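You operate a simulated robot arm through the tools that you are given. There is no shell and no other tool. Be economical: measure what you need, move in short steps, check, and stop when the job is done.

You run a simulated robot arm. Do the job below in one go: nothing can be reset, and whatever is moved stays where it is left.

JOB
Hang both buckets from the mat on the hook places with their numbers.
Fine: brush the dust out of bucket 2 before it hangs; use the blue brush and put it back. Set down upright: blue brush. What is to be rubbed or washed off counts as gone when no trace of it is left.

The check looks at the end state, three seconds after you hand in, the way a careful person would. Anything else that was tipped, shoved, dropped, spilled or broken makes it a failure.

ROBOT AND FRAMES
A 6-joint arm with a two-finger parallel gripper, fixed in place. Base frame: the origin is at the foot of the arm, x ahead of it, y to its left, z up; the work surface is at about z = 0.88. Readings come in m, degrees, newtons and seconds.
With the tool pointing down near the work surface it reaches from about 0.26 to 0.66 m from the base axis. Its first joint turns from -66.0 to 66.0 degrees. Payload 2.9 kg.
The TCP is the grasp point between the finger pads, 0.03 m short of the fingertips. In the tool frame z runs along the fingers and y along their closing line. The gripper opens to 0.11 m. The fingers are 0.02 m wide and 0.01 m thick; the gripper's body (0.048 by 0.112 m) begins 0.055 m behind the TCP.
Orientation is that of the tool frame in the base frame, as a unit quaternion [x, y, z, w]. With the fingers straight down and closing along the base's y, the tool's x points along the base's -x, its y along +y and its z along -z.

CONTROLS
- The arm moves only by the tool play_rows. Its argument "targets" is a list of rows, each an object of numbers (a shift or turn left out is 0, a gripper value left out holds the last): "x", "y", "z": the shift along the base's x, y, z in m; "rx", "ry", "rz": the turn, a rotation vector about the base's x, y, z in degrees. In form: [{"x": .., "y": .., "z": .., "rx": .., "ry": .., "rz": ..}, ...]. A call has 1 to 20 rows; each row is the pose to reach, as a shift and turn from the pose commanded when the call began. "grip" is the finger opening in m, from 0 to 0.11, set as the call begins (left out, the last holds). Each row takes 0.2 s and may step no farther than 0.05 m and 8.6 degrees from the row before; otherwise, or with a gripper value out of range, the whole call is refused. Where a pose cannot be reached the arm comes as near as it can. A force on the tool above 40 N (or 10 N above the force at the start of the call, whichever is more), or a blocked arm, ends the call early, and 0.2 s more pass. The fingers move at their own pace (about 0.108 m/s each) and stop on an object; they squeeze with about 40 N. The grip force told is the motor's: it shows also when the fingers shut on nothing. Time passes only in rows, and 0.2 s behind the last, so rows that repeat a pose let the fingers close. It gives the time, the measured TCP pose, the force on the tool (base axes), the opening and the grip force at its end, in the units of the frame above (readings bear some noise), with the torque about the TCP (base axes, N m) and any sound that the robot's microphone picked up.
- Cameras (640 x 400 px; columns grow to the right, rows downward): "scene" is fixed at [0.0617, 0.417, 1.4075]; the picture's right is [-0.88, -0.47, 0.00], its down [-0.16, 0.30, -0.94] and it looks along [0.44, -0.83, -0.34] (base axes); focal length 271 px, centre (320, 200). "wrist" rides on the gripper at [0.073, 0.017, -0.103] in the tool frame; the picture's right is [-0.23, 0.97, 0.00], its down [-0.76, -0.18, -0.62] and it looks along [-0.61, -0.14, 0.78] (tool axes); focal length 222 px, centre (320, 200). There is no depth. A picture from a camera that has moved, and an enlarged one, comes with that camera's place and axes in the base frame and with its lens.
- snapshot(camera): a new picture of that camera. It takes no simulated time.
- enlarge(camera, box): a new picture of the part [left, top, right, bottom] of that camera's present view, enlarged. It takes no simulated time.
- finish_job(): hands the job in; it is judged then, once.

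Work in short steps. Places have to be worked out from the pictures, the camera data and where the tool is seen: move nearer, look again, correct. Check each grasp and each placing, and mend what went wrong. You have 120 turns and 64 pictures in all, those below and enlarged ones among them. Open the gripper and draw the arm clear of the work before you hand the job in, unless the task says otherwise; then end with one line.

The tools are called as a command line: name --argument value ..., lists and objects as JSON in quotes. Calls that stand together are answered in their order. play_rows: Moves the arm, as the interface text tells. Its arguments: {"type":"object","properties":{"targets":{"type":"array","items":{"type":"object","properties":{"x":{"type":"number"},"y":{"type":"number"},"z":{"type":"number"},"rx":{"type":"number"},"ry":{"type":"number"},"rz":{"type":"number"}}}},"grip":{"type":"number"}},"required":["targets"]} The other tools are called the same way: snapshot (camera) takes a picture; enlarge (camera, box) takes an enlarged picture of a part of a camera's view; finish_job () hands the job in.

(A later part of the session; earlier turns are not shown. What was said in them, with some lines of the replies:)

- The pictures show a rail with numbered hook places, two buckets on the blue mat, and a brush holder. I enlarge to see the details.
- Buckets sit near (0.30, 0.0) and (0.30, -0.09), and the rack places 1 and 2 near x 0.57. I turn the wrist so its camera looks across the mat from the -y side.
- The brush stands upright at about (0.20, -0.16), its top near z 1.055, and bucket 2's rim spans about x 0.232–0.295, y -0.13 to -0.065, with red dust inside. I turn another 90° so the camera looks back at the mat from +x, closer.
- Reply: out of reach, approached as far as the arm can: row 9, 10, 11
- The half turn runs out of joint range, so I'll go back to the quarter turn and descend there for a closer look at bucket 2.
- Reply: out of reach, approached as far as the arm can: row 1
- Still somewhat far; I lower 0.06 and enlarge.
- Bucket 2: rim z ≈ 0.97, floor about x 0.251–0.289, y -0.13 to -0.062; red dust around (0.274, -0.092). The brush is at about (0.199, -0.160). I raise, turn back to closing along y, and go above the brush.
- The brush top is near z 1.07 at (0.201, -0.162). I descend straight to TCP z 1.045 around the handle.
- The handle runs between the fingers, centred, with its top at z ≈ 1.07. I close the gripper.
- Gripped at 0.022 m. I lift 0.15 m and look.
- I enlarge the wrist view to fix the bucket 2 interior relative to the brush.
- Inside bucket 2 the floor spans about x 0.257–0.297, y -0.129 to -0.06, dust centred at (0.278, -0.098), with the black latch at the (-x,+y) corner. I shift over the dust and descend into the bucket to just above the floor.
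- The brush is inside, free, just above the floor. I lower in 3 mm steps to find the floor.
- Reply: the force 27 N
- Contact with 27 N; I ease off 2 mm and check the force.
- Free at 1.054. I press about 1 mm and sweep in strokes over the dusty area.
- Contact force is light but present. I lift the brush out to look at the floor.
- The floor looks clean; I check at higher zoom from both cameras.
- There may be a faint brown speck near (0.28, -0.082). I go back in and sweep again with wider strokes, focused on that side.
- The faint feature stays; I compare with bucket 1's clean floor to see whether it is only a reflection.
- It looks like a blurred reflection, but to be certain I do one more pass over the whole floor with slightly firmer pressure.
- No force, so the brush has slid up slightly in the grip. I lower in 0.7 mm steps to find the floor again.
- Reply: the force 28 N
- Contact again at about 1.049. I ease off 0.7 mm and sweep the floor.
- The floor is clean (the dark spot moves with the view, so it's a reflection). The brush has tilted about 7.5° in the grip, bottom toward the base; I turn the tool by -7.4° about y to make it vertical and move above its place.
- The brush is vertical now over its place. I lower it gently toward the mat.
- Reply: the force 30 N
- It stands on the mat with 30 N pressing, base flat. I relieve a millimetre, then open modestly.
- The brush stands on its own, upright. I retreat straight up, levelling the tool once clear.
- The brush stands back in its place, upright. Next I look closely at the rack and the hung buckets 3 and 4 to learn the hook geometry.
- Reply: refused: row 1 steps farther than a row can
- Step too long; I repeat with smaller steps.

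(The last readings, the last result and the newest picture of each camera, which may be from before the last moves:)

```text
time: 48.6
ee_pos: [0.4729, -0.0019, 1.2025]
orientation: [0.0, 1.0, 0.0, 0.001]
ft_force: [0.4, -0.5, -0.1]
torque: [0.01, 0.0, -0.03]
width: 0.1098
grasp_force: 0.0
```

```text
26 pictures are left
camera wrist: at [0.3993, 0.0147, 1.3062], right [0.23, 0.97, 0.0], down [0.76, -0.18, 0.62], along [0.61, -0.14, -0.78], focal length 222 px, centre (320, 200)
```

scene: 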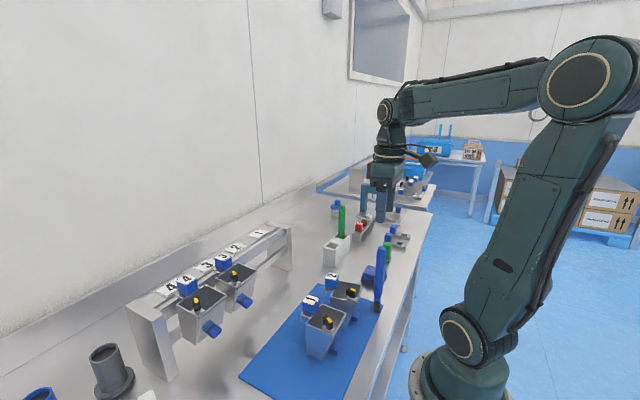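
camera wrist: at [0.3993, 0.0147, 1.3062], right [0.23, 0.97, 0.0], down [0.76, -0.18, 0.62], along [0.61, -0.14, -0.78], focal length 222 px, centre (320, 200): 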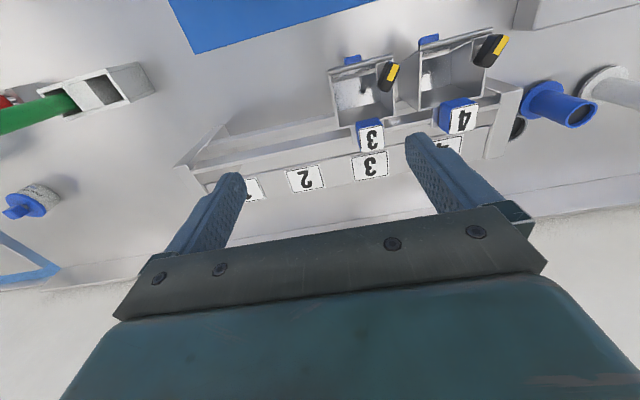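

enlarge --camera "wrist" --box '[300, 85, 420, 195]'

enlarge --camera "scene" --box '[200, 215, 310, 305]'

enlarge --camera "wrist" --box '[215, 125, 335, 205]'

```text
3.64 times, centred on (360, 140) of wrist
camera zoom: at [0.3993, 0.0147, 1.3062], right [0.23, 0.97, 0.0], down [0.76, -0.18, 0.62], along [0.61, -0.14, -0.78], focal length 808 px, centre (174, 418)
```

zoom: 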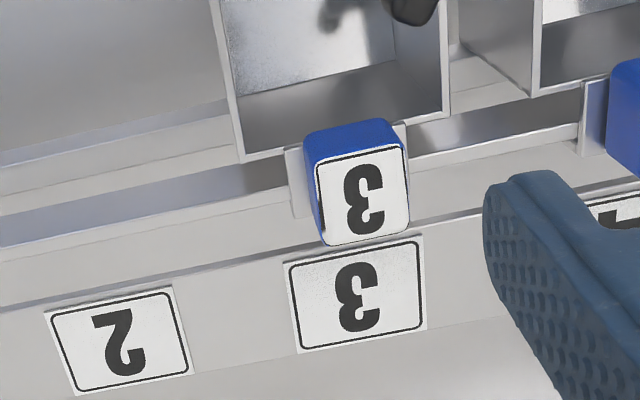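

```text
4.44 times, centred on (255, 260) of scene
camera zoom: at [0.0617, 0.417, 1.4075], right [-0.88, -0.47, 0.0], down [-0.16, 0.3, -0.94], along [0.44, -0.83, -0.34], focal length 1204 px, centre (609, -67)
```

zoom: 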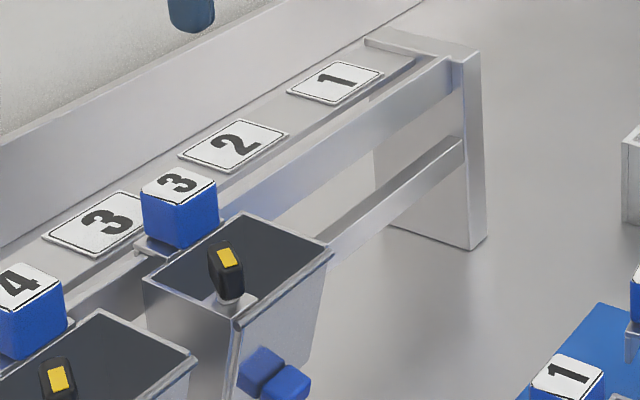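

```text
5.00 times, centred on (275, 165) of wrist
camera zoom: at [0.3993, 0.0147, 1.3062], right [0.23, 0.97, 0.0], down [0.76, -0.18, 0.62], along [0.61, -0.14, -0.78], focal length 1111 px, centre (545, 375)
```

zoom: 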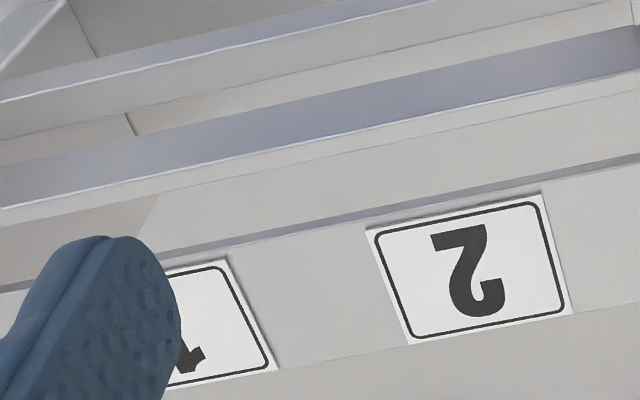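

Triangulated: cube 3 top centre (0.508, 0.047, 1.078), label 3 y 0.048, label 2 y -0.047, label 1 y ≈ -0.143; cube 1 on the mat top centre (0.304, 0.006, 1.004). I move above cube 1.

play_rows --targets '[{"x": -0.045}, {"x": -0.09}, {"x": -0.13, "y": 0.004, "z": -0.01}, {"x": -0.155, "y": 0.008, "z": -0.04}, {"x": -0.168, "y": 0.008, "z": -0.08}, {"x": -0.169, "y": 0.008, "z": -0.12}, {"x": -0.169, "y": 0.008, "z": -0.14}, {"x": -0.169, "y": 0.008, "z": -0.14}]' --grip 0.055

enlarge --camera "wrist" --box '[220, 80, 420, 240]'

enlarge --camera "scene" --box '[270, 230, 370, 350]'

```text
time: 50.4
ee_pos: [0.3035, 0.0085, 1.0628]
orientation: [0.0, 1.0, 0.0, 0.001]
ft_force: [-0.2, 0.3, 0.1]
torque: [0.05, 0.0, -0.02]
width: 0.055
grasp_force: 0.0
```

```text
2.50 times, centred on (320, 160) of wrist
camera zoom: at [0.2302, 0.0246, 1.1662], right [0.23, 0.97, 0.0], down [0.76, -0.18, 0.62], along [0.61, -0.14, -0.78], focal length 555 px, centre (320, 300)
```

zoom: 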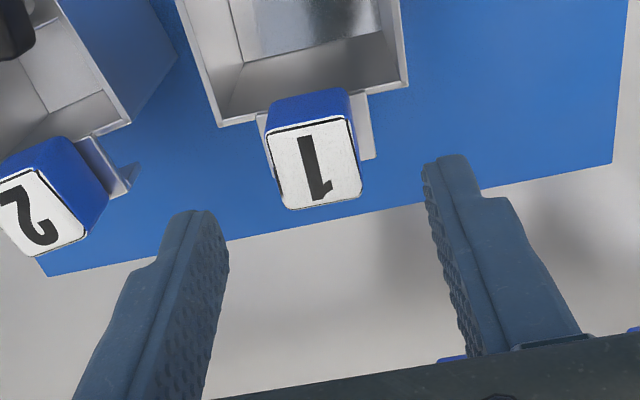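

```text
3.33 times, centred on (320, 290) of scene
camera zoom: at [0.0617, 0.417, 1.4075], right [-0.88, -0.47, 0.0], down [-0.16, 0.3, -0.94], along [0.44, -0.83, -0.34], focal length 903 px, centre (320, -100)
```

zoom: 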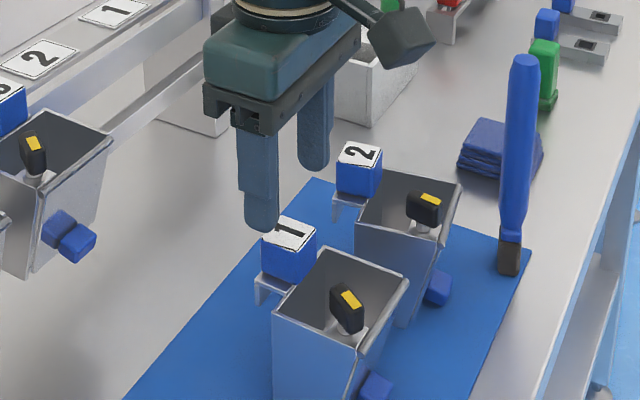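

Cube 1 is at (0.3036, 0.006), about 0.026 wide and square to the tool. I shift 2.5 mm and lower until the fingertips are at about z 0.985.

play_rows --targets '[{"y": -0.0025, "z": -0.02}, {"y": -0.0025, "z": -0.038}, {"y": -0.0025, "z": -0.045}, {"y": -0.0025, "z": -0.048}, {"y": -0.0025, "z": -0.048}]'

enlarge --camera "scene" --box '[280, 260, 350, 330]'

```text
time: 51.6
ee_pos: [0.3026, 0.0046, 1.0152]
orientation: [0.0, 1.0, 0.0, 0.0]
ft_force: [0.3, -0.1, -0.7]
torque: [-0.01, 0.01, 0.02]
width: 0.055
grasp_force: 0.0
```

```text
5.71 times, centred on (315, 295) of scene
camera zoom: at [0.0617, 0.417, 1.4075], right [-0.88, -0.47, 0.0], down [-0.16, 0.3, -0.94], along [0.44, -0.83, -0.34], focal length 1548 px, centre (349, -343)
```

zoom: 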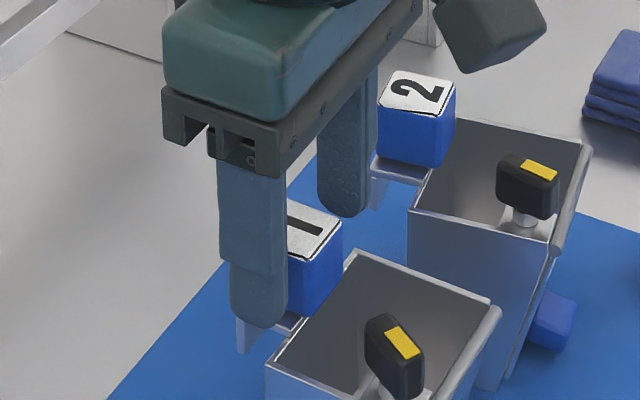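

Fingers straddle the cube. I close.

play_rows --targets '[{"z": 0}, {"z": 0}, {"z": 0}]' --grip 0.0

```text
time: 52.4
ee_pos: [0.3031, 0.0045, 1.0148]
orientation: [0.0, 1.0, -0.001, 0.0]
ft_force: [0.3, 0.3, 0.1]
torque: [-0.02, -0.08, -0.04]
width: 0.0278
grasp_force: 40.0
```

Gripped at 0.0278 m. I lift 2 cm and read the load, then look.

play_rows --targets '[{"z": 0.005}, {"z": 0.012}, {"z": 0.02}, {"z": 0.02}]'

enlarge --camera "scene" --box '[270, 250, 370, 370]'

```text
time: 53.4
ee_pos: [0.3018, 0.0045, 1.0362]
orientation: [0.001, 1.0, 0.001, 0.0]
ft_force: [0.6, 0.0, 0.4]
torque: [0.01, 0.04, -0.01]
width: 0.0001
grasp_force: 37.5
```

```text
3.33 times, centred on (320, 310) of scene
camera zoom: at [0.0617, 0.417, 1.4075], right [-0.88, -0.47, 0.0], down [-0.16, 0.3, -0.94], along [0.44, -0.83, -0.34], focal length 903 px, centre (320, -167)
```

zoom: 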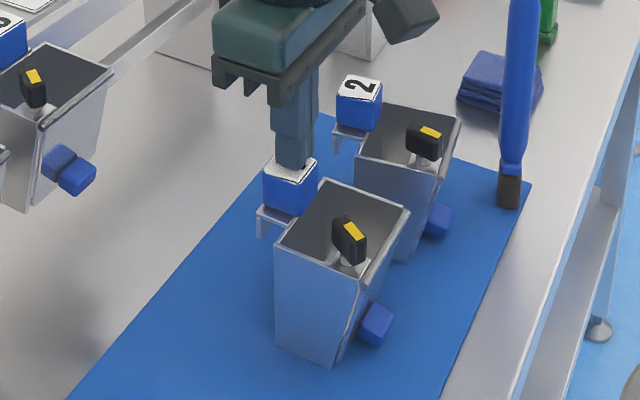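

The cube slipped out; the grasp was too shallow. I raise, reopen, and go deeper.

play_rows --targets '[{"z": 0.01}, {"z": 0.015}]'

play_rows --targets '[{"z": 0}, {"z": 0}, {"z": -0.01, "x": 0.001, "y": 0.001}, {"z": -0.03, "x": 0.001, "y": 0.001}, {"z": -0.045, "x": 0.001, "y": 0.001}, {"z": -0.056, "x": 0.001, "y": 0.001}, {"z": -0.06, "x": 0.001, "y": 0.001}, {"z": -0.06, "x": 0.001, "y": 0.001}]' --grip 0.055

enlarge --camera "wrist" --box '[220, 100, 420, 260]'

```text
time: 54.0
ee_pos: [0.304, 0.006, 1.0507]
orientation: [0.001, 1.0, 0.001, -0.001]
ft_force: [-1.5, 0.1, -0.3]
torque: [0.0, 0.01, 0.01]
width: 0.0
grasp_force: 37.5
```

```text
time: 55.5
ee_pos: [0.309, 0.0072, 0.9988]
orientation: [-0.001, 1.0, 0.0, 0.009]
ft_force: [-0.4, -0.6, 3.5]
torque: [0.08, -0.01, -0.02]
width: 0.0546
grasp_force: 0.1
stopped in row 7: the force on the tool passed its limit at 53 N (the readings are from after the stop); the commanded pose is now the measured one
```

```text
2.50 times, centred on (320, 180) of wrist
camera zoom: at [0.2335, 0.0233, 1.1013], right [0.23, 0.97, 0.0], down [0.75, -0.18, 0.64], along [0.62, -0.14, -0.77], focal length 555 px, centre (320, 250)
```

zoom: 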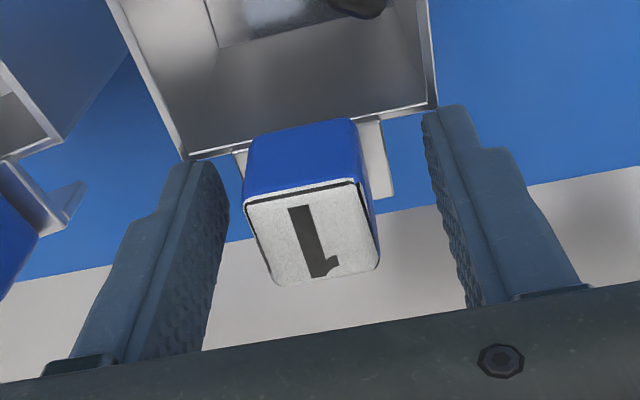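

The fingers hit the bucket rim at tip z ≈ 0.968, so the usable depth ends at the tab (≈0.98). I back up, level, narrow to 0.034 and probe down onto the tab for the deepest good grasp.

play_rows --targets '[{"z": 0.015, "ry": 0.5}, {"z": 0.03, "ry": 1, "x": -0.0035, "y": -0.0015}, {"z": 0.03, "ry": 1, "x": -0.0035, "y": -0.0015}]' --grip 0.034

play_rows --targets '[{"z": -0.01}, {"z": -0.014}, {"z": -0.016}, {"z": -0.018}, {"z": -0.018}]'

```text
time: 56.3
ee_pos: [0.3058, 0.0048, 1.0288]
orientation: [0.0, 1.0, 0.0, -0.001]
ft_force: [-0.5, 0.5, -4.4]
torque: [0.01, -0.08, 0.01]
width: 0.0394
grasp_force: 39.9
```

```text
time: 57.5
ee_pos: [0.3055, 0.0056, 1.0097]
orientation: [0.0, 1.0, 0.0, 0.0]
ft_force: [-0.4, 0.8, -2.9]
torque: [0.03, -0.12, 0.02]
width: 0.0396
grasp_force: 40.6
```

Interesting: the fingers closed on the tab's sides (0.0395 m) and are carrying the bucket (≈4 N). I look at how it hangs.

enlarge --camera "scene" --box '[270, 240, 370, 360]'

enlarge --camera "wrist" --box '[200, 60, 440, 260]'

```text
3.33 times, centred on (320, 300) of scene
camera zoom: at [0.0617, 0.417, 1.4075], right [-0.88, -0.47, 0.0], down [-0.16, 0.3, -0.94], along [0.44, -0.83, -0.34], focal length 903 px, centre (320, -133)
```

zoom: 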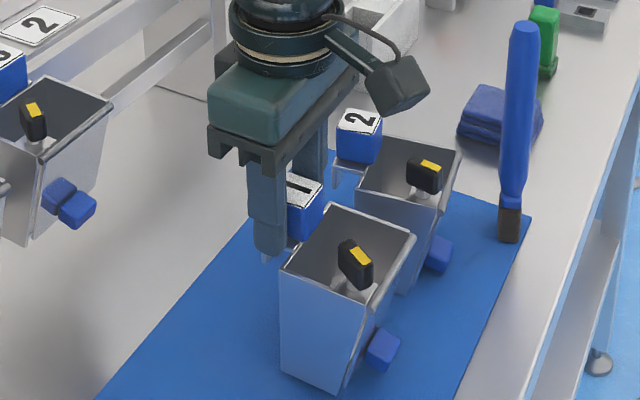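

```text
2.00 times, centred on (320, 160) of wrist
camera zoom: at [0.2319, 0.022, 1.1138], right [0.23, 0.97, 0.0], down [0.76, -0.18, 0.62], along [0.61, -0.14, -0.78], focal length 444 px, centre (320, 280)
```

zoom: 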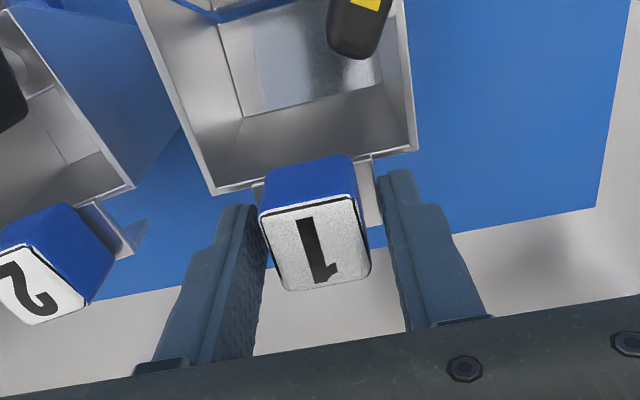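

It hangs level by the tab. To keep the fingers from protruding far below the tab on the rail, I set it down, regrip ~3.5 mm higher on the tab, and lift.

play_rows --targets '[{"z": -0.006}, {"z": -0.01}, {"z": -0.0115}, {"z": -0.0115}]'

play_rows --targets '[{"z": 0}, {"z": 0.0035}, {"z": 0.0035}]' --grip 0.05

play_rows --targets '[{"z": 0}, {"z": 0}]' --grip 0.0

```text
time: 58.5
ee_pos: [0.3063, 0.0052, 1.0]
orientation: [-0.001, 1.0, 0.0, 0.001]
ft_force: [-1.5, -5.5, 26.1]
torque: [-0.21, 0.37, 0.18]
width: 0.0396
grasp_force: 40.3
```

```text
time: 59.3
ee_pos: [0.3053, 0.0051, 1.0014]
orientation: [0.0, 1.0, 0.0, -0.001]
ft_force: [0.2, 0.8, -0.9]
torque: [-0.01, -0.03, 0.01]
width: 0.0499
grasp_force: 0.0
```

```text
time: 59.9
ee_pos: [0.3064, 0.0045, 1.0032]
orientation: [0.0, 1.0, 0.0, -0.001]
ft_force: [0.2, -2.3, 0.9]
torque: [-0.12, 0.0, 0.05]
width: 0.0396
grasp_force: 39.7
```

Gripped on the tab again. I lift and check that it stays level.

play_rows --targets '[{"z": 0.01}, {"z": 0.03}, {"z": 0.06}, {"z": 0.1}, {"z": 0.14}, {"z": 0.14}]'

enlarge --camera "wrist" --box '[200, 60, 440, 260]'

enlarge --camera "scene" --box '[240, 180, 380, 340]'

```text
time: 61.3
ee_pos: [0.3046, 0.0062, 1.1435]
orientation: [-0.001, 1.0, 0.001, -0.001]
ft_force: [-0.3, -0.3, -4.0]
torque: [-0.03, -0.14, -0.04]
width: 0.0391
grasp_force: 40.2
```

```text
2.00 times, centred on (320, 160) of wrist
camera zoom: at [0.2303, 0.0231, 1.2474], right [0.23, 0.97, 0.0], down [0.76, -0.18, 0.62], along [0.61, -0.14, -0.78], focal length 444 px, centre (320, 280)
```

zoom: 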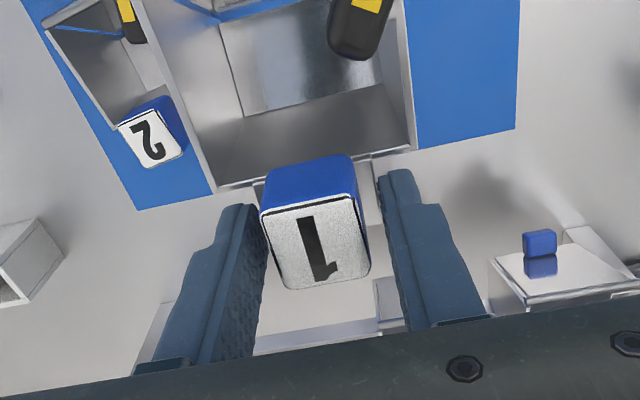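

```text
2.50 times, centred on (310, 260) of scene
camera zoom: at [0.0617, 0.417, 1.4075], right [-0.88, -0.47, 0.0], down [-0.16, 0.3, -0.94], along [0.44, -0.83, -0.34], focal length 677 px, centre (345, 50)
```

zoom: 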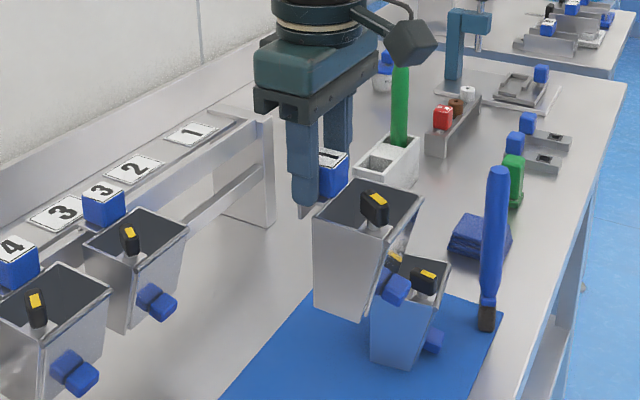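

It is held level; cube centre is ~8 mm toward the base from the TCP. From the hung bucket 3, the thin bar lies at x ≈ 0.5125–0.516, top ≈ 1.05. I carry bucket 1 via x 0.37, then along y to place 1, staying in front of and above the bar.

play_rows --targets '[{"x": 0.03, "z": 0.02}, {"x": 0.06, "z": 0.02}, {"x": 0.065, "y": -0.04, "z": 0.02}, {"x": 0.065, "y": -0.08, "z": 0.02}, {"x": 0.065, "y": -0.12, "z": 0.02}, {"x": 0.07, "y": -0.149, "z": 0.02}, {"x": 0.11, "y": -0.149, "z": 0.01}, {"x": 0.15, "y": -0.149, "z": 0.0}, {"x": 0.15, "y": -0.149, "z": 0.0}]'

snapshot --camera "wrist"

enlarge --camera "scene" --box '[200, 160, 340, 300]'

```text
time: 63.3
ee_pos: [0.4554, -0.144, 1.143]
orientation: [-0.001, 1.0, 0.0, -0.001]
ft_force: [-0.8, 0.4, -5.0]
torque: [-0.03, -0.09, -0.02]
width: 0.0396
grasp_force: 40.2
```

```text
13 pictures are left
camera wrist: at [0.3816, -0.1267, 1.2464], right [0.23, 0.97, 0.0], down [0.76, -0.18, 0.62], along [0.61, -0.14, -0.78], focal length 222 px, centre (320, 200)
```

wrist: 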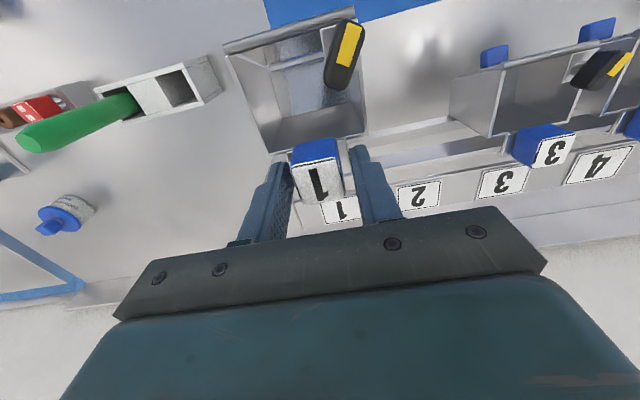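

```text
2.86 times, centred on (270, 230) of scene
camera zoom: at [0.0617, 0.417, 1.4075], right [-0.88, -0.47, 0.0], down [-0.16, 0.3, -0.94], along [0.44, -0.83, -0.34], focal length 774 px, centre (463, 114)
```

zoom: 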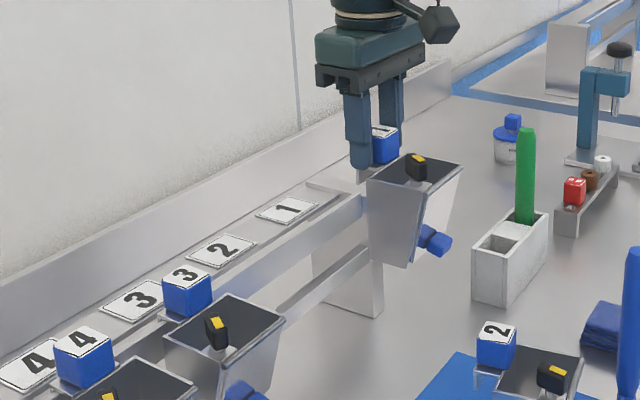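

Label 1's centre is y ≈ -0.142. I move in above the bar at x 0.518 and lower to TCP 1.09, with the lip behind the bar.

play_rows --targets '[{"x": 0.03, "y": 0.002}, {"x": 0.063, "y": 0.002}, {"x": 0.063, "y": 0.002}, {"x": 0.063, "y": 0.002, "z": -0.02}, {"x": 0.063, "y": 0.002, "z": -0.04}, {"x": 0.063, "y": 0.002, "z": -0.052}, {"x": 0.063, "y": 0.002, "z": -0.052}]'

enlarge --camera "scene" --box '[220, 195, 320, 285]'

```text
time: 64.9
ee_pos: [0.5174, -0.14, 1.0908]
orientation: [0.0, 1.0, 0.0, -0.001]
ft_force: [0.1, 0.4, -4.1]
torque: [-0.02, -0.1, 0.01]
width: 0.0393
grasp_force: 40.3
```

```text
4.44 times, centred on (270, 240) of scene
camera zoom: at [0.0617, 0.417, 1.4075], right [-0.88, -0.47, 0.0], down [-0.16, 0.3, -0.94], along [0.44, -0.83, -0.34], focal length 1204 px, centre (542, 22)
```

zoom: 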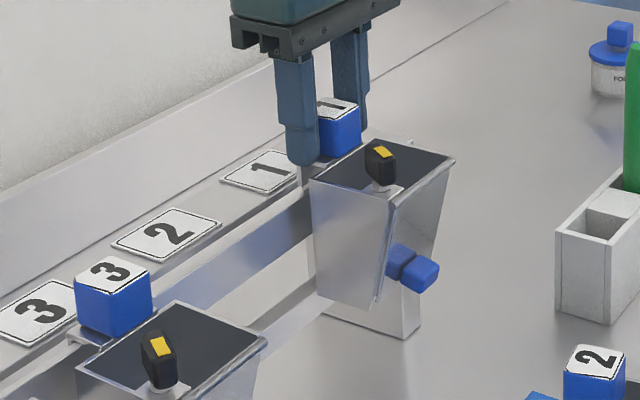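

No contact yet, and the bucket sits in front of the bar. I lower in small steps until the fingertips or the tab touch.

play_rows --targets '[{"z": -0.003}, {"z": -0.006}, {"z": -0.008}, {"z": -0.01}, {"z": -0.012}, {"z": -0.012}]'

```text
time: 66.3
ee_pos: [0.5175, -0.1407, 1.0791]
orientation: [0.0, 1.0, 0.001, -0.001]
ft_force: [-0.3, 0.7, -4.6]
torque: [0.01, -0.1, 0.03]
width: 0.0396
grasp_force: 40.0
```

play_rows --targets '[{"z": -0.001}, {"z": -0.002}, {"z": -0.003}, {"z": -0.004}, {"z": -0.004}]'

```text
time: 67.5
ee_pos: [0.5176, -0.1412, 1.0747]
orientation: [0.0, 1.0, -0.001, -0.002]
ft_force: [0.1, 0.0, -4.9]
torque: [0.03, -0.07, 0.01]
width: 0.0394
grasp_force: 39.9
```

play_rows --targets '[{"z": -0.001}, {"z": -0.002}, {"z": -0.003}, {"z": -0.004}, {"z": -0.004}]'

enlarge --camera "scene" --box '[220, 195, 320, 285]'

```text
time: 68.7
ee_pos: [0.5186, -0.1417, 1.0724]
orientation: [-0.001, 1.0, 0.0, 0.001]
ft_force: [-1.4, 1.6, 15.3]
torque: [0.27, -0.04, 0.02]
width: 0.0394
grasp_force: 40.8
```

```text
4.44 times, centred on (270, 240) of scene
camera zoom: at [0.0613, 0.4171, 1.4075], right [-0.88, -0.47, 0.0], down [-0.16, 0.3, -0.94], along [0.44, -0.83, -0.34], focal length 1204 px, centre (542, 22)
```

zoom: 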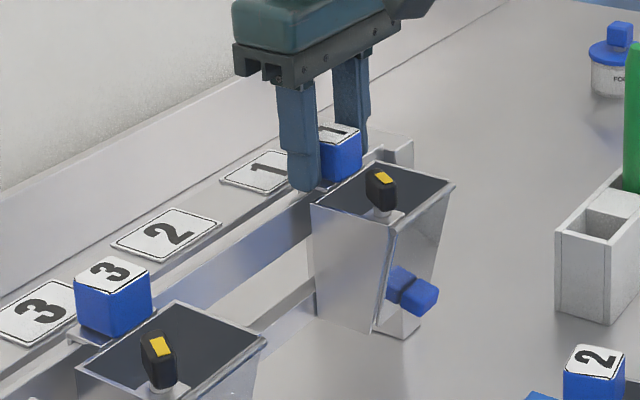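

Contact at 1.0725, where cube 1's top matches cube 3's height, so the tab should be resting on the bar with the lip behind. I relieve the force slightly and open just a little.

play_rows --targets '[{"z": 0.0005}, {"z": 0.0005}, {"z": 0.0005}]' --grip 0.046

snapshot --camera "scene"

```text
time: 69.5
ee_pos: [0.519, -0.1415, 1.0716]
orientation: [0.0, 1.0, -0.001, -0.001]
ft_force: [-0.9, 0.0, 0.2]
torque: [0.0, -0.02, 0.03]
width: 0.046
grasp_force: 0.0
```

```text
9 pictures are left
```

scene: 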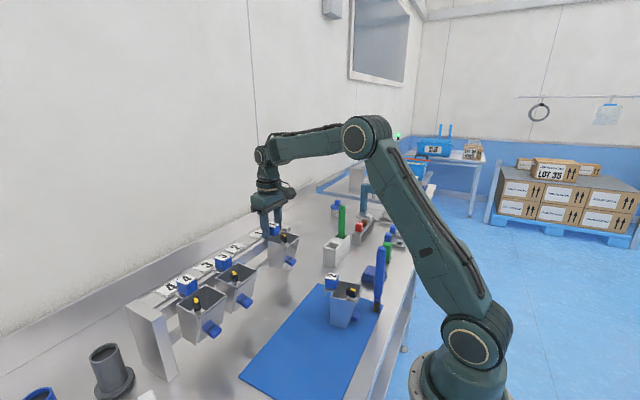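

Bucket 1 hangs free of the fingers' force. I rise straight up, then go back to above bucket 2 (cube at about (0.299, -0.092), turned ~9°) with the tool turned 9°.

play_rows --targets '[{"z": 0.02}, {"z": 0.05}, {"z": 0.09}, {"z": 0.1, "x": -0.045}, {"z": 0.1, "x": -0.09, "y": 0.01, "rz": 3}, {"z": 0.1, "x": -0.135, "y": 0.025, "rz": 6}, {"z": 0.08, "x": -0.175, "y": 0.04, "rz": 9}, {"z": 0.05, "x": -0.205, "y": 0.05, "rz": 9}, {"z": 0.015, "x": -0.212, "y": 0.051, "rz": 9}, {"z": 0.0, "x": -0.212, "y": 0.051, "rz": 9}, {"z": -0.01, "x": -0.212, "y": 0.051, "rz": 9}, {"z": -0.01, "x": -0.212, "y": 0.051, "rz": 9}]'

snapshot --camera "wrist"

enlarge --camera "scene" --box '[210, 200, 360, 320]'

```text
time: 72.1
ee_pos: [0.3059, -0.0904, 1.0616]
orientation: [-0.078, 0.997, 0.001, -0.001]
ft_force: [-0.5, 0.0, 0.2]
torque: [0.0, 0.02, -0.02]
width: 0.0459
grasp_force: 0.0
```

```text
8 pictures are left
camera wrist: at [0.2307, -0.0861, 1.1649], right [0.07, 1.0, 0.0], down [0.78, -0.06, 0.62], along [0.62, -0.05, -0.78], focal length 222 px, centre (320, 200)
```

wrist: 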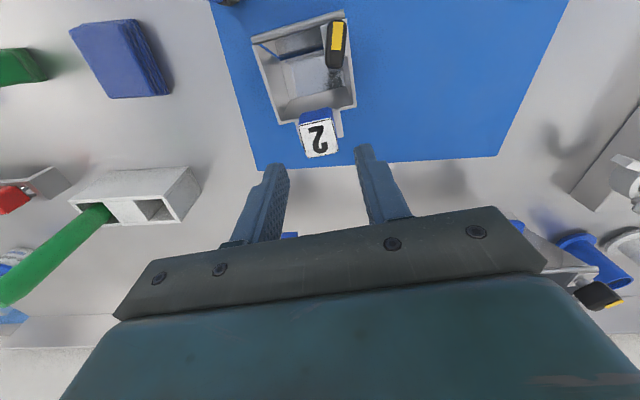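

```text
3.33 times, centred on (285, 260) of scene
camera zoom: at [0.0617, 0.417, 1.4075], right [-0.88, -0.47, 0.0], down [-0.16, 0.3, -0.94], along [0.44, -0.83, -0.34], focal length 903 px, centre (437, 0)
```

zoom: 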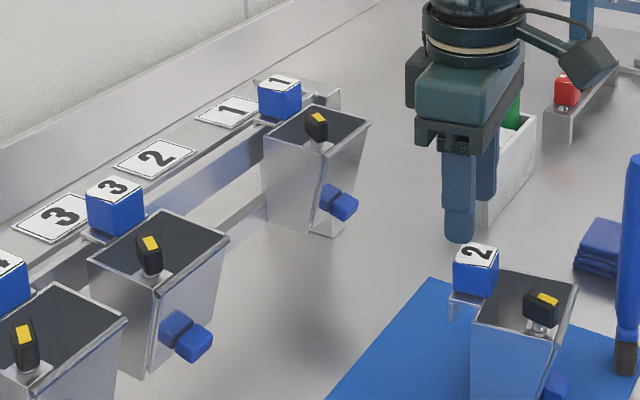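

Bucket 1 hangs properly with its cube before label 1. Cube 2 is at (0.298, -0.092), turned ~7–9°. I open to 0.055 and descend to the same relative height as the good tab grip.

play_rows --targets '[{"x": 0.001}, {"x": 0.001, "z": -0.02}, {"x": 0.001, "z": -0.04}, {"x": 0.001, "z": -0.052}, {"x": 0.001, "z": -0.057}, {"x": 0.001, "z": -0.0588}, {"x": 0.001, "z": -0.0588}]' --grip 0.055

```text
time: 73.7
ee_pos: [0.307, -0.091, 1.0021]
orientation: [-0.078, 0.997, 0.0, -0.001]
ft_force: [-0.9, 0.2, -0.2]
torque: [-0.01, -0.02, 0.0]
width: 0.0551
grasp_force: 0.1
```

No contact on the way. I close on the tab.

play_rows --targets '[{"z": 0}, {"z": 0}, {"z": 0}]' --grip 0.0

```text
time: 74.5
ee_pos: [0.308, -0.0901, 1.0029]
orientation: [-0.079, 0.997, -0.001, 0.0]
ft_force: [2.8, 7.3, 7.8]
torque: [0.46, -0.4, 0.06]
width: 0.0279
grasp_force: 40.0
```

The fingers closed on the cube, not the tab (0.028 m) — too shallow for the tab here. I reopen, go 3 mm lower, and close again.

play_rows --targets '[{"z": 0}, {"z": 0}, {"z": -0.0015}, {"z": -0.0032}, {"z": -0.0032}]' --grip 0.055

play_rows --targets '[{"z": 0}, {"z": 0}, {"z": 0}]' --grip 0.0

```text
time: 75.3
ee_pos: [0.3094, -0.0917, 1.0036]
orientation: [-0.079, 0.997, -0.001, 0.002]
ft_force: [-1.3, 0.8, 0.4]
torque: [0.02, -0.02, -0.01]
width: 0.0549
grasp_force: 0.1
stopped in row 4: the force on the tool passed its limit at 45 N (the readings are from after the stop); the commanded pose is now the measured one
```

```text
time: 76.1
ee_pos: [0.3098, -0.0926, 1.004]
orientation: [-0.078, 0.997, -0.002, 0.003]
ft_force: [0.2, 0.1, -0.2]
torque: [0.02, -0.17, 0.01]
width: 0.0274
grasp_force: 40.4
```

A finger hit the rim again; I need to be ~4 mm further out (+x). I open, lift, shift out, level, and descend.

play_rows --targets '[{"z": 0}, {"z": 0}, {"z": 0.004, "ry": 0.3}, {"z": 0.004, "x": 0.004, "y": 0.001, "ry": 0.3}, {"z": -0.001, "x": 0.004, "y": 0.001, "ry": 0.3}, {"z": -0.004, "x": 0.004, "y": 0.001, "ry": 0.3}, {"z": -0.0058, "x": 0.004, "y": 0.001, "ry": 0.3}, {"z": -0.0058, "x": 0.004, "y": 0.001, "ry": 0.3}]' --grip 0.055

```text
time: 77.9
ee_pos: [0.3125, -0.0909, 0.9975]
orientation: [-0.079, 0.997, -0.001, 0.0]
ft_force: [0.7, 0.4, 0.1]
torque: [0.03, 0.01, 0.0]
width: 0.0548
grasp_force: 0.0
```

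Reached 0.9975 without contact. I close on the tab.

play_rows --targets '[{"z": 0}, {"z": 0}, {"z": 0}]' --grip 0.0

```text
time: 78.7
ee_pos: [0.3143, -0.0914, 0.9967]
orientation: [-0.079, 0.997, -0.002, 0.0]
ft_force: [1.2, -1.3, -0.9]
torque: [-0.02, -0.17, 0.03]
width: 0.0398
grasp_force: 39.9
```

Tab gripped (0.0398). To reduce finger protrusion I regrip 4 mm higher, and check the width still shows the tab.

play_rows --targets '[{"z": 0}, {"z": 0}, {"z": 0.004}, {"z": 0.004}]' --grip 0.052

play_rows --targets '[{"z": 0}, {"z": 0}, {"z": 0}]' --grip 0.0

```text
time: 79.7
ee_pos: [0.3133, -0.0906, 1.0027]
orientation: [-0.078, 0.997, -0.002, 0.0]
ft_force: [0.2, 0.4, -0.3]
torque: [0.03, -0.01, 0.01]
width: 0.0521
grasp_force: 0.1
```

```text
time: 80.5
ee_pos: [0.3144, -0.0904, 1.0015]
orientation: [-0.078, 0.997, -0.002, 0.001]
ft_force: [1.2, -1.4, 3.8]
torque: [0.03, 0.22, 0.1]
width: 0.0393
grasp_force: 40.1
```

Still on the tab (0.0393). I lift gently.

play_rows --targets '[{"z": 0.005}, {"z": 0.015}, {"z": 0.03}, {"z": 0.06}, {"z": 0.1}, {"z": 0.14}, {"z": 0.155}, {"z": 0.155}]'

snapshot --camera "wrist"

```text
time: 82.3
ee_pos: [0.314, -0.0907, 1.1571]
orientation: [-0.079, 0.997, -0.002, 0.0]
ft_force: [-0.3, 0.6, -3.4]
torque: [-0.01, -0.11, 0.0]
width: 0.0396
grasp_force: 39.5
```

```text
6 pictures are left
camera wrist: at [0.238, -0.0851, 1.2606], right [0.07, 1.0, 0.0], down [0.78, -0.05, 0.62], along [0.62, -0.05, -0.78], focal length 222 px, centre (320, 200)
```

wrist: 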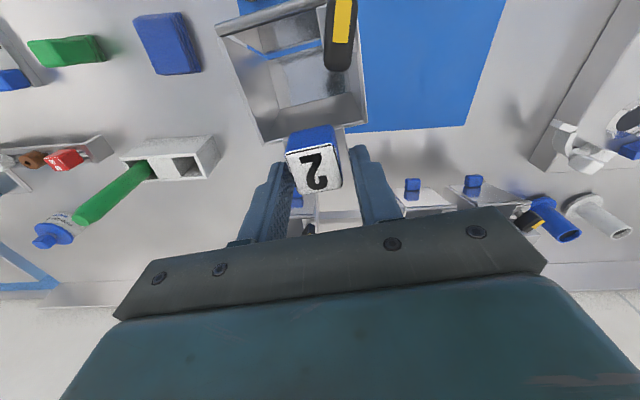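

Bucket 2 is held level, cube 14.6 mm behind the TCP. I turn the tool back to 0°, align y with place 2 (-0.047), and move to just short of the bar.

play_rows --targets '[{"x": 0.03, "y": 0.01, "rz": -3}, {"x": 0.06, "y": 0.03, "rz": -6}, {"x": 0.08, "y": 0.0437, "rz": -9}, {"x": 0.11, "y": 0.0437, "rz": -9}, {"x": 0.15, "y": 0.0437, "rz": -9}, {"x": 0.15, "y": 0.0437, "rz": -9}]'

snapshot --camera "wrist"

```text
time: 83.7
ee_pos: [0.4618, -0.045, 1.1573]
orientation: [0.0, 1.0, -0.002, 0.001]
ft_force: [0.3, 1.3, -2.4]
torque: [-0.01, -0.15, 0.0]
width: 0.0395
grasp_force: 40.0
```

```text
5 pictures are left
camera wrist: at [0.3886, -0.0282, 1.2604], right [0.23, 0.97, 0.0], down [0.76, -0.18, 0.62], along [0.61, -0.14, -0.78], focal length 222 px, centre (320, 200)
```

wrist: 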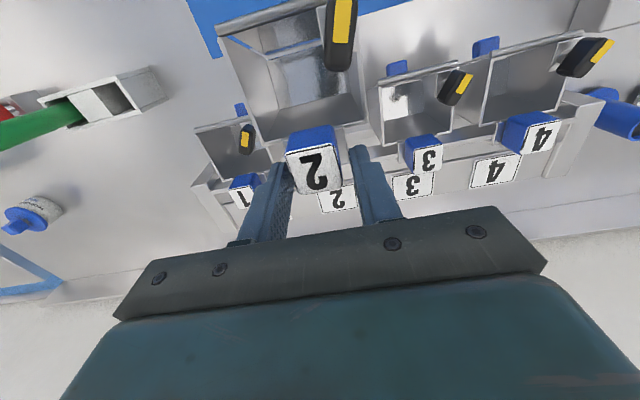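

Everything lines up; place 2 is at y ≈ -0.046. I move over the bar (cube at x ≈ 0.511) and lower the first part.

play_rows --targets '[{"x": 0.03, "y": -0.001}, {"x": 0.0645, "y": -0.001}, {"x": 0.0645, "y": -0.001}, {"x": 0.0645, "y": -0.001, "z": -0.02}, {"x": 0.0645, "y": -0.001, "z": -0.04}, {"x": 0.0645, "y": -0.001, "z": -0.06}, {"x": 0.0645, "y": -0.001, "z": -0.068}, {"x": 0.0645, "y": -0.001, "z": -0.068}]'

```text
time: 85.5
ee_pos: [0.5289, -0.0478, 1.0927]
orientation: [0.001, 1.0, -0.002, 0.005]
ft_force: [-2.5, -2.9, 25.5]
torque: [-0.1, 0.56, -0.01]
width: 0.0398
grasp_force: 40.0
```

Contact at 1.0927 — probably the bucket's lower edge touching the lower bar because I'm slightly too far in. I lift, back off 5 mm, and lower again.

play_rows --targets '[{"z": 0.006}, {"z": 0.012}, {"z": 0.012, "x": -0.005, "y": 0.001}, {"z": 0.012, "x": -0.005, "y": 0.001}, {"z": 0.004, "x": -0.005, "y": 0.001}, {"z": 0.0, "x": -0.005, "y": 0.001}, {"z": -0.004, "x": -0.005, "y": 0.001}, {"z": -0.004, "x": -0.005, "y": 0.001}]'

```text
time: 87.3
ee_pos: [0.5222, -0.0465, 1.0873]
orientation: [0.002, 1.0, -0.002, 0.004]
ft_force: [-3.5, -1.9, 34.9]
torque: [0.11, 0.09, 0.02]
width: 0.0396
grasp_force: 40.3
```

Still contact, now near x ≈ 0.52, so I look closely.

play_rows --targets '[{"z": 0.002}, {"z": 0.004}, {"z": 0.004}]'

enlarge --camera "scene" --box '[205, 205, 300, 295]'

```text
time: 88.1
ee_pos: [0.5207, -0.0466, 1.0881]
orientation: [0.001, 1.0, -0.002, 0.0]
ft_force: [3.5, -4.0, 11.9]
torque: [-0.17, -0.35, 0.0]
width: 0.0396
grasp_force: 39.9
```

```text
4.44 times, centred on (252, 250) of scene
camera zoom: at [0.0616, 0.4169, 1.4075], right [-0.88, -0.47, 0.0], down [-0.16, 0.3, -0.94], along [0.44, -0.83, -0.34], focal length 1204 px, centre (620, -22)
```

zoom: 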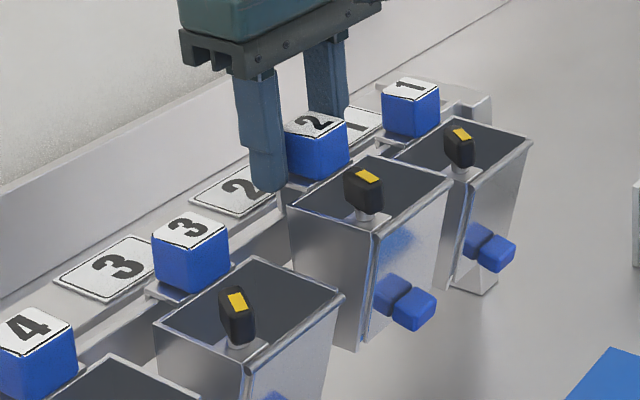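

The cube is ~19 mm above its hung height, so the lip is sitting on top of something. I lift clear and check the position from the wrist camera.

play_rows --targets '[{"z": 0.006}, {"z": 0.012}, {"z": 0.012}]'

enlarge --camera "wrist" --box '[200, 60, 440, 220]'

```text
time: 88.9
ee_pos: [0.5236, -0.0473, 1.0999]
orientation: [-0.001, 1.0, -0.002, -0.001]
ft_force: [0.1, -0.5, -4.2]
torque: [0.01, -0.14, -0.02]
width: 0.0396
grasp_force: 40.1
```

```text
2.50 times, centred on (320, 140) of wrist
camera zoom: at [0.4489, -0.0289, 1.203], right [0.23, 0.97, 0.0], down [0.76, -0.18, 0.62], along [0.61, -0.14, -0.78], focal length 555 px, centre (320, 350)
```

zoom: 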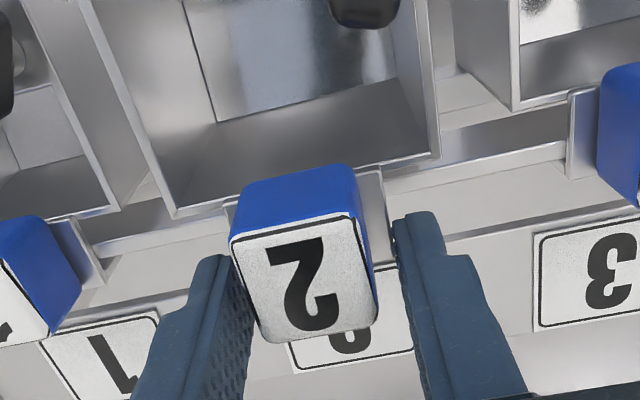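

Bucket 1 went in with its cube at x ≈ 0.5094; bucket 2 was first ~2 mm too far in, then ~3 mm too far out. I shift +2.8 mm and lower slowly.

play_rows --targets '[{"x": 0.0028}, {"x": 0.0028, "z": -0.005}, {"x": 0.0028, "z": -0.009}, {"x": 0.0028, "z": -0.012}, {"x": 0.0028, "z": -0.015}, {"x": 0.0028, "z": -0.018}, {"x": 0.0028, "z": -0.018}]'

```text
time: 90.5
ee_pos: [0.5254, -0.0464, 1.0832]
orientation: [0.0, 1.0, -0.002, 0.0]
ft_force: [-0.7, 0.0, -4.2]
torque: [0.07, -0.16, -0.01]
width: 0.0396
grasp_force: 39.7
```

Now it passes freely to 1.083 with no contact. I continue down in small steps to about 1.071.

play_rows --targets '[{"z": -0.003}, {"z": -0.005}, {"z": -0.007}, {"z": -0.0085}, {"z": -0.0085}]'

```text
time: 91.7
ee_pos: [0.5252, -0.0462, 1.0752]
orientation: [0.001, 1.0, -0.002, 0.0]
ft_force: [0.6, 0.6, -3.7]
torque: [0.02, -0.17, 0.0]
width: 0.0398
grasp_force: 40.1
```

play_rows --targets '[{"z": -0.0015}, {"z": -0.003}, {"z": -0.0045}, {"z": -0.0045}]'

```text
time: 92.7
ee_pos: [0.5249, -0.0463, 1.0698]
orientation: [0.0, 1.0, -0.001, 0.001]
ft_force: [0.3, -1.2, -1.3]
torque: [0.04, -0.12, 0.02]
width: 0.0397
grasp_force: 40.0
```

play_rows --targets '[{"z": -0.001}, {"z": -0.002}, {"z": -0.002}]'

```text
time: 93.5
ee_pos: [0.5248, -0.0463, 1.0699]
orientation: [-0.001, 1.0, -0.002, 0.003]
ft_force: [-0.8, -5.6, 25.0]
torque: [0.53, 0.08, 0.11]
width: 0.0394
grasp_force: 40.1
```

Contact at 1.070, the expected hung height. I relieve a little and open just enough to free the tab.

play_rows --targets '[{"z": 0.0012}, {"z": 0.0012}]'

play_rows --targets '[{"z": 0}, {"z": 0}, {"z": 0}]' --grip 0.046

enlarge --camera "scene" --box '[205, 205, 300, 295]'

```text
time: 94.1
ee_pos: [0.5252, -0.045, 1.0701]
orientation: [0.0, 1.0, -0.002, 0.002]
ft_force: [4.2, -2.3, 23.8]
torque: [0.62, -0.09, -0.22]
width: 0.0396
grasp_force: 40.3
```

```text
time: 94.9
ee_pos: [0.5253, -0.047, 1.0702]
orientation: [0.0, 1.0, -0.001, 0.001]
ft_force: [4.6, -9.7, 23.0]
torque: [0.32, 0.02, -0.1]
width: 0.0411
grasp_force: 0.1
```

```text
4.44 times, centred on (252, 250) of scene
camera zoom: at [0.0614, 0.4168, 1.4076], right [-0.88, -0.47, 0.0], down [-0.16, 0.3, -0.94], along [0.44, -0.83, -0.34], focal length 1204 px, centre (620, -22)
```

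zoom: 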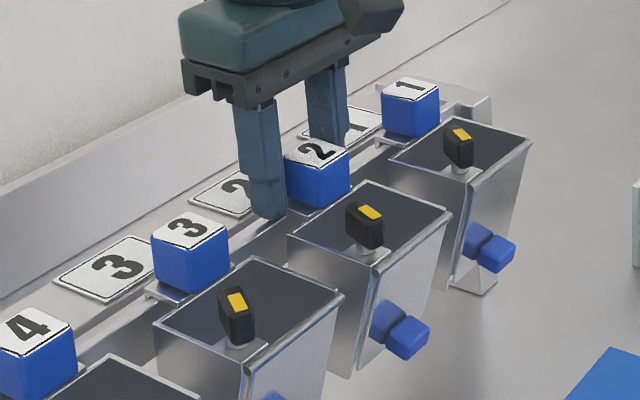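

Cube 2 sits at the hung level in line with 1 and 3. The fingers still press on something; I ease up 1.5 mm and let them open.

play_rows --targets '[{"z": 0.001}, {"z": 0.002}, {"z": 0.002}]' --grip 0.048

```text
time: 95.7
ee_pos: [0.5251, -0.0466, 1.0699]
orientation: [0.001, 1.0, -0.001, -0.002]
ft_force: [1.2, -7.8, 8.9]
torque: [0.0, -0.02, -0.03]
width: 0.0446
grasp_force: 0.2
```

play_rows --targets '[{"z": 0.001}, {"z": 0.002}, {"z": 0.002}]'

```text
time: 96.5
ee_pos: [0.525, -0.0468, 1.0739]
orientation: [0.0, 1.0, -0.003, 0.001]
ft_force: [-1.2, -0.3, -0.4]
torque: [-0.05, 0.0, 0.0]
width: 0.0479
grasp_force: 0.1
```

Free, width 0.048 and no load. I rise straight up slowly and draw back clear of the rack.

play_rows --targets '[{"z": 0.01}, {"z": 0.025}, {"z": 0.05}, {"z": 0.09}, {"z": 0.13}, {"z": 0.15, "x": -0.04}, {"z": 0.16, "x": -0.085}, {"z": 0.16, "x": -0.13, "y": -0.01}, {"z": 0.16, "x": -0.16, "y": -0.04}, {"z": 0.16, "x": -0.16, "y": -0.08}, {"z": 0.16, "x": -0.16, "y": -0.08}]'

enlarge --camera "scene" --box '[130, 190, 410, 350]'

```text
time: 98.9
ee_pos: [0.3661, -0.1276, 1.2352]
orientation: [0.0, 1.0, -0.002, 0.0]
ft_force: [-0.4, 0.3, -0.5]
torque: [0.02, -0.01, 0.02]
width: 0.0479
grasp_force: 0.1
out of reach, approached as far as the arm can: row 9
```

```text
2.29 times, centred on (270, 270) of scene
camera zoom: at [0.0617, 0.417, 1.4075], right [-0.88, -0.47, 0.0], down [-0.16, 0.3, -0.94], along [0.44, -0.83, -0.34], focal length 619 px, centre (434, 40)
```

zoom: 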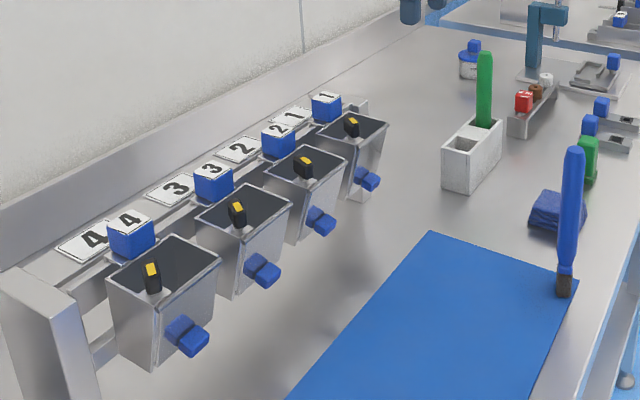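

All four buckets hang evenly, and the brush stands upright. I use the last picture to confirm bucket 2's inside is clean.

enlarge --camera "wrist" --box '[340, 100, 460, 190]'

```text
4.44 times, centred on (400, 145) of wrist
camera zoom: at [0.2922, -0.1108, 1.3387], right [0.23, 0.97, 0.0], down [0.76, -0.18, 0.62], along [0.61, -0.14, -0.78], focal length 987 px, centre (-36, 444)
```

zoom: 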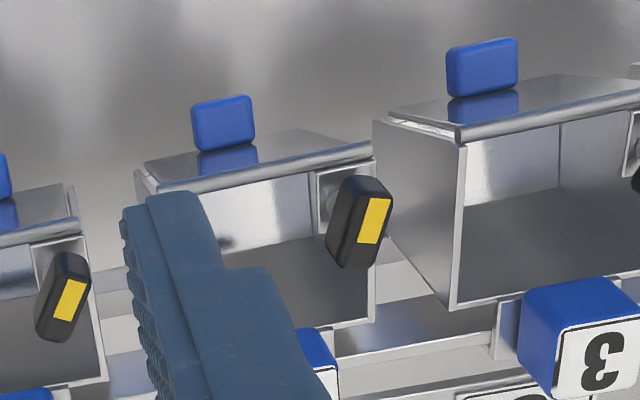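

No red dust is visible in bucket 2, both buckets hang at their numbers, and the brush stands upright. The gripper is open and clear, so I hand in.

finish_job

```text
The job is handed in.
```

Buckets 1 and 2 hang on hook places 1 and 2. Bucket 2 was brushed until no red dust showed, though one of the fingers hid part of its inside in the last picture. The blue brush stands upright where it was.
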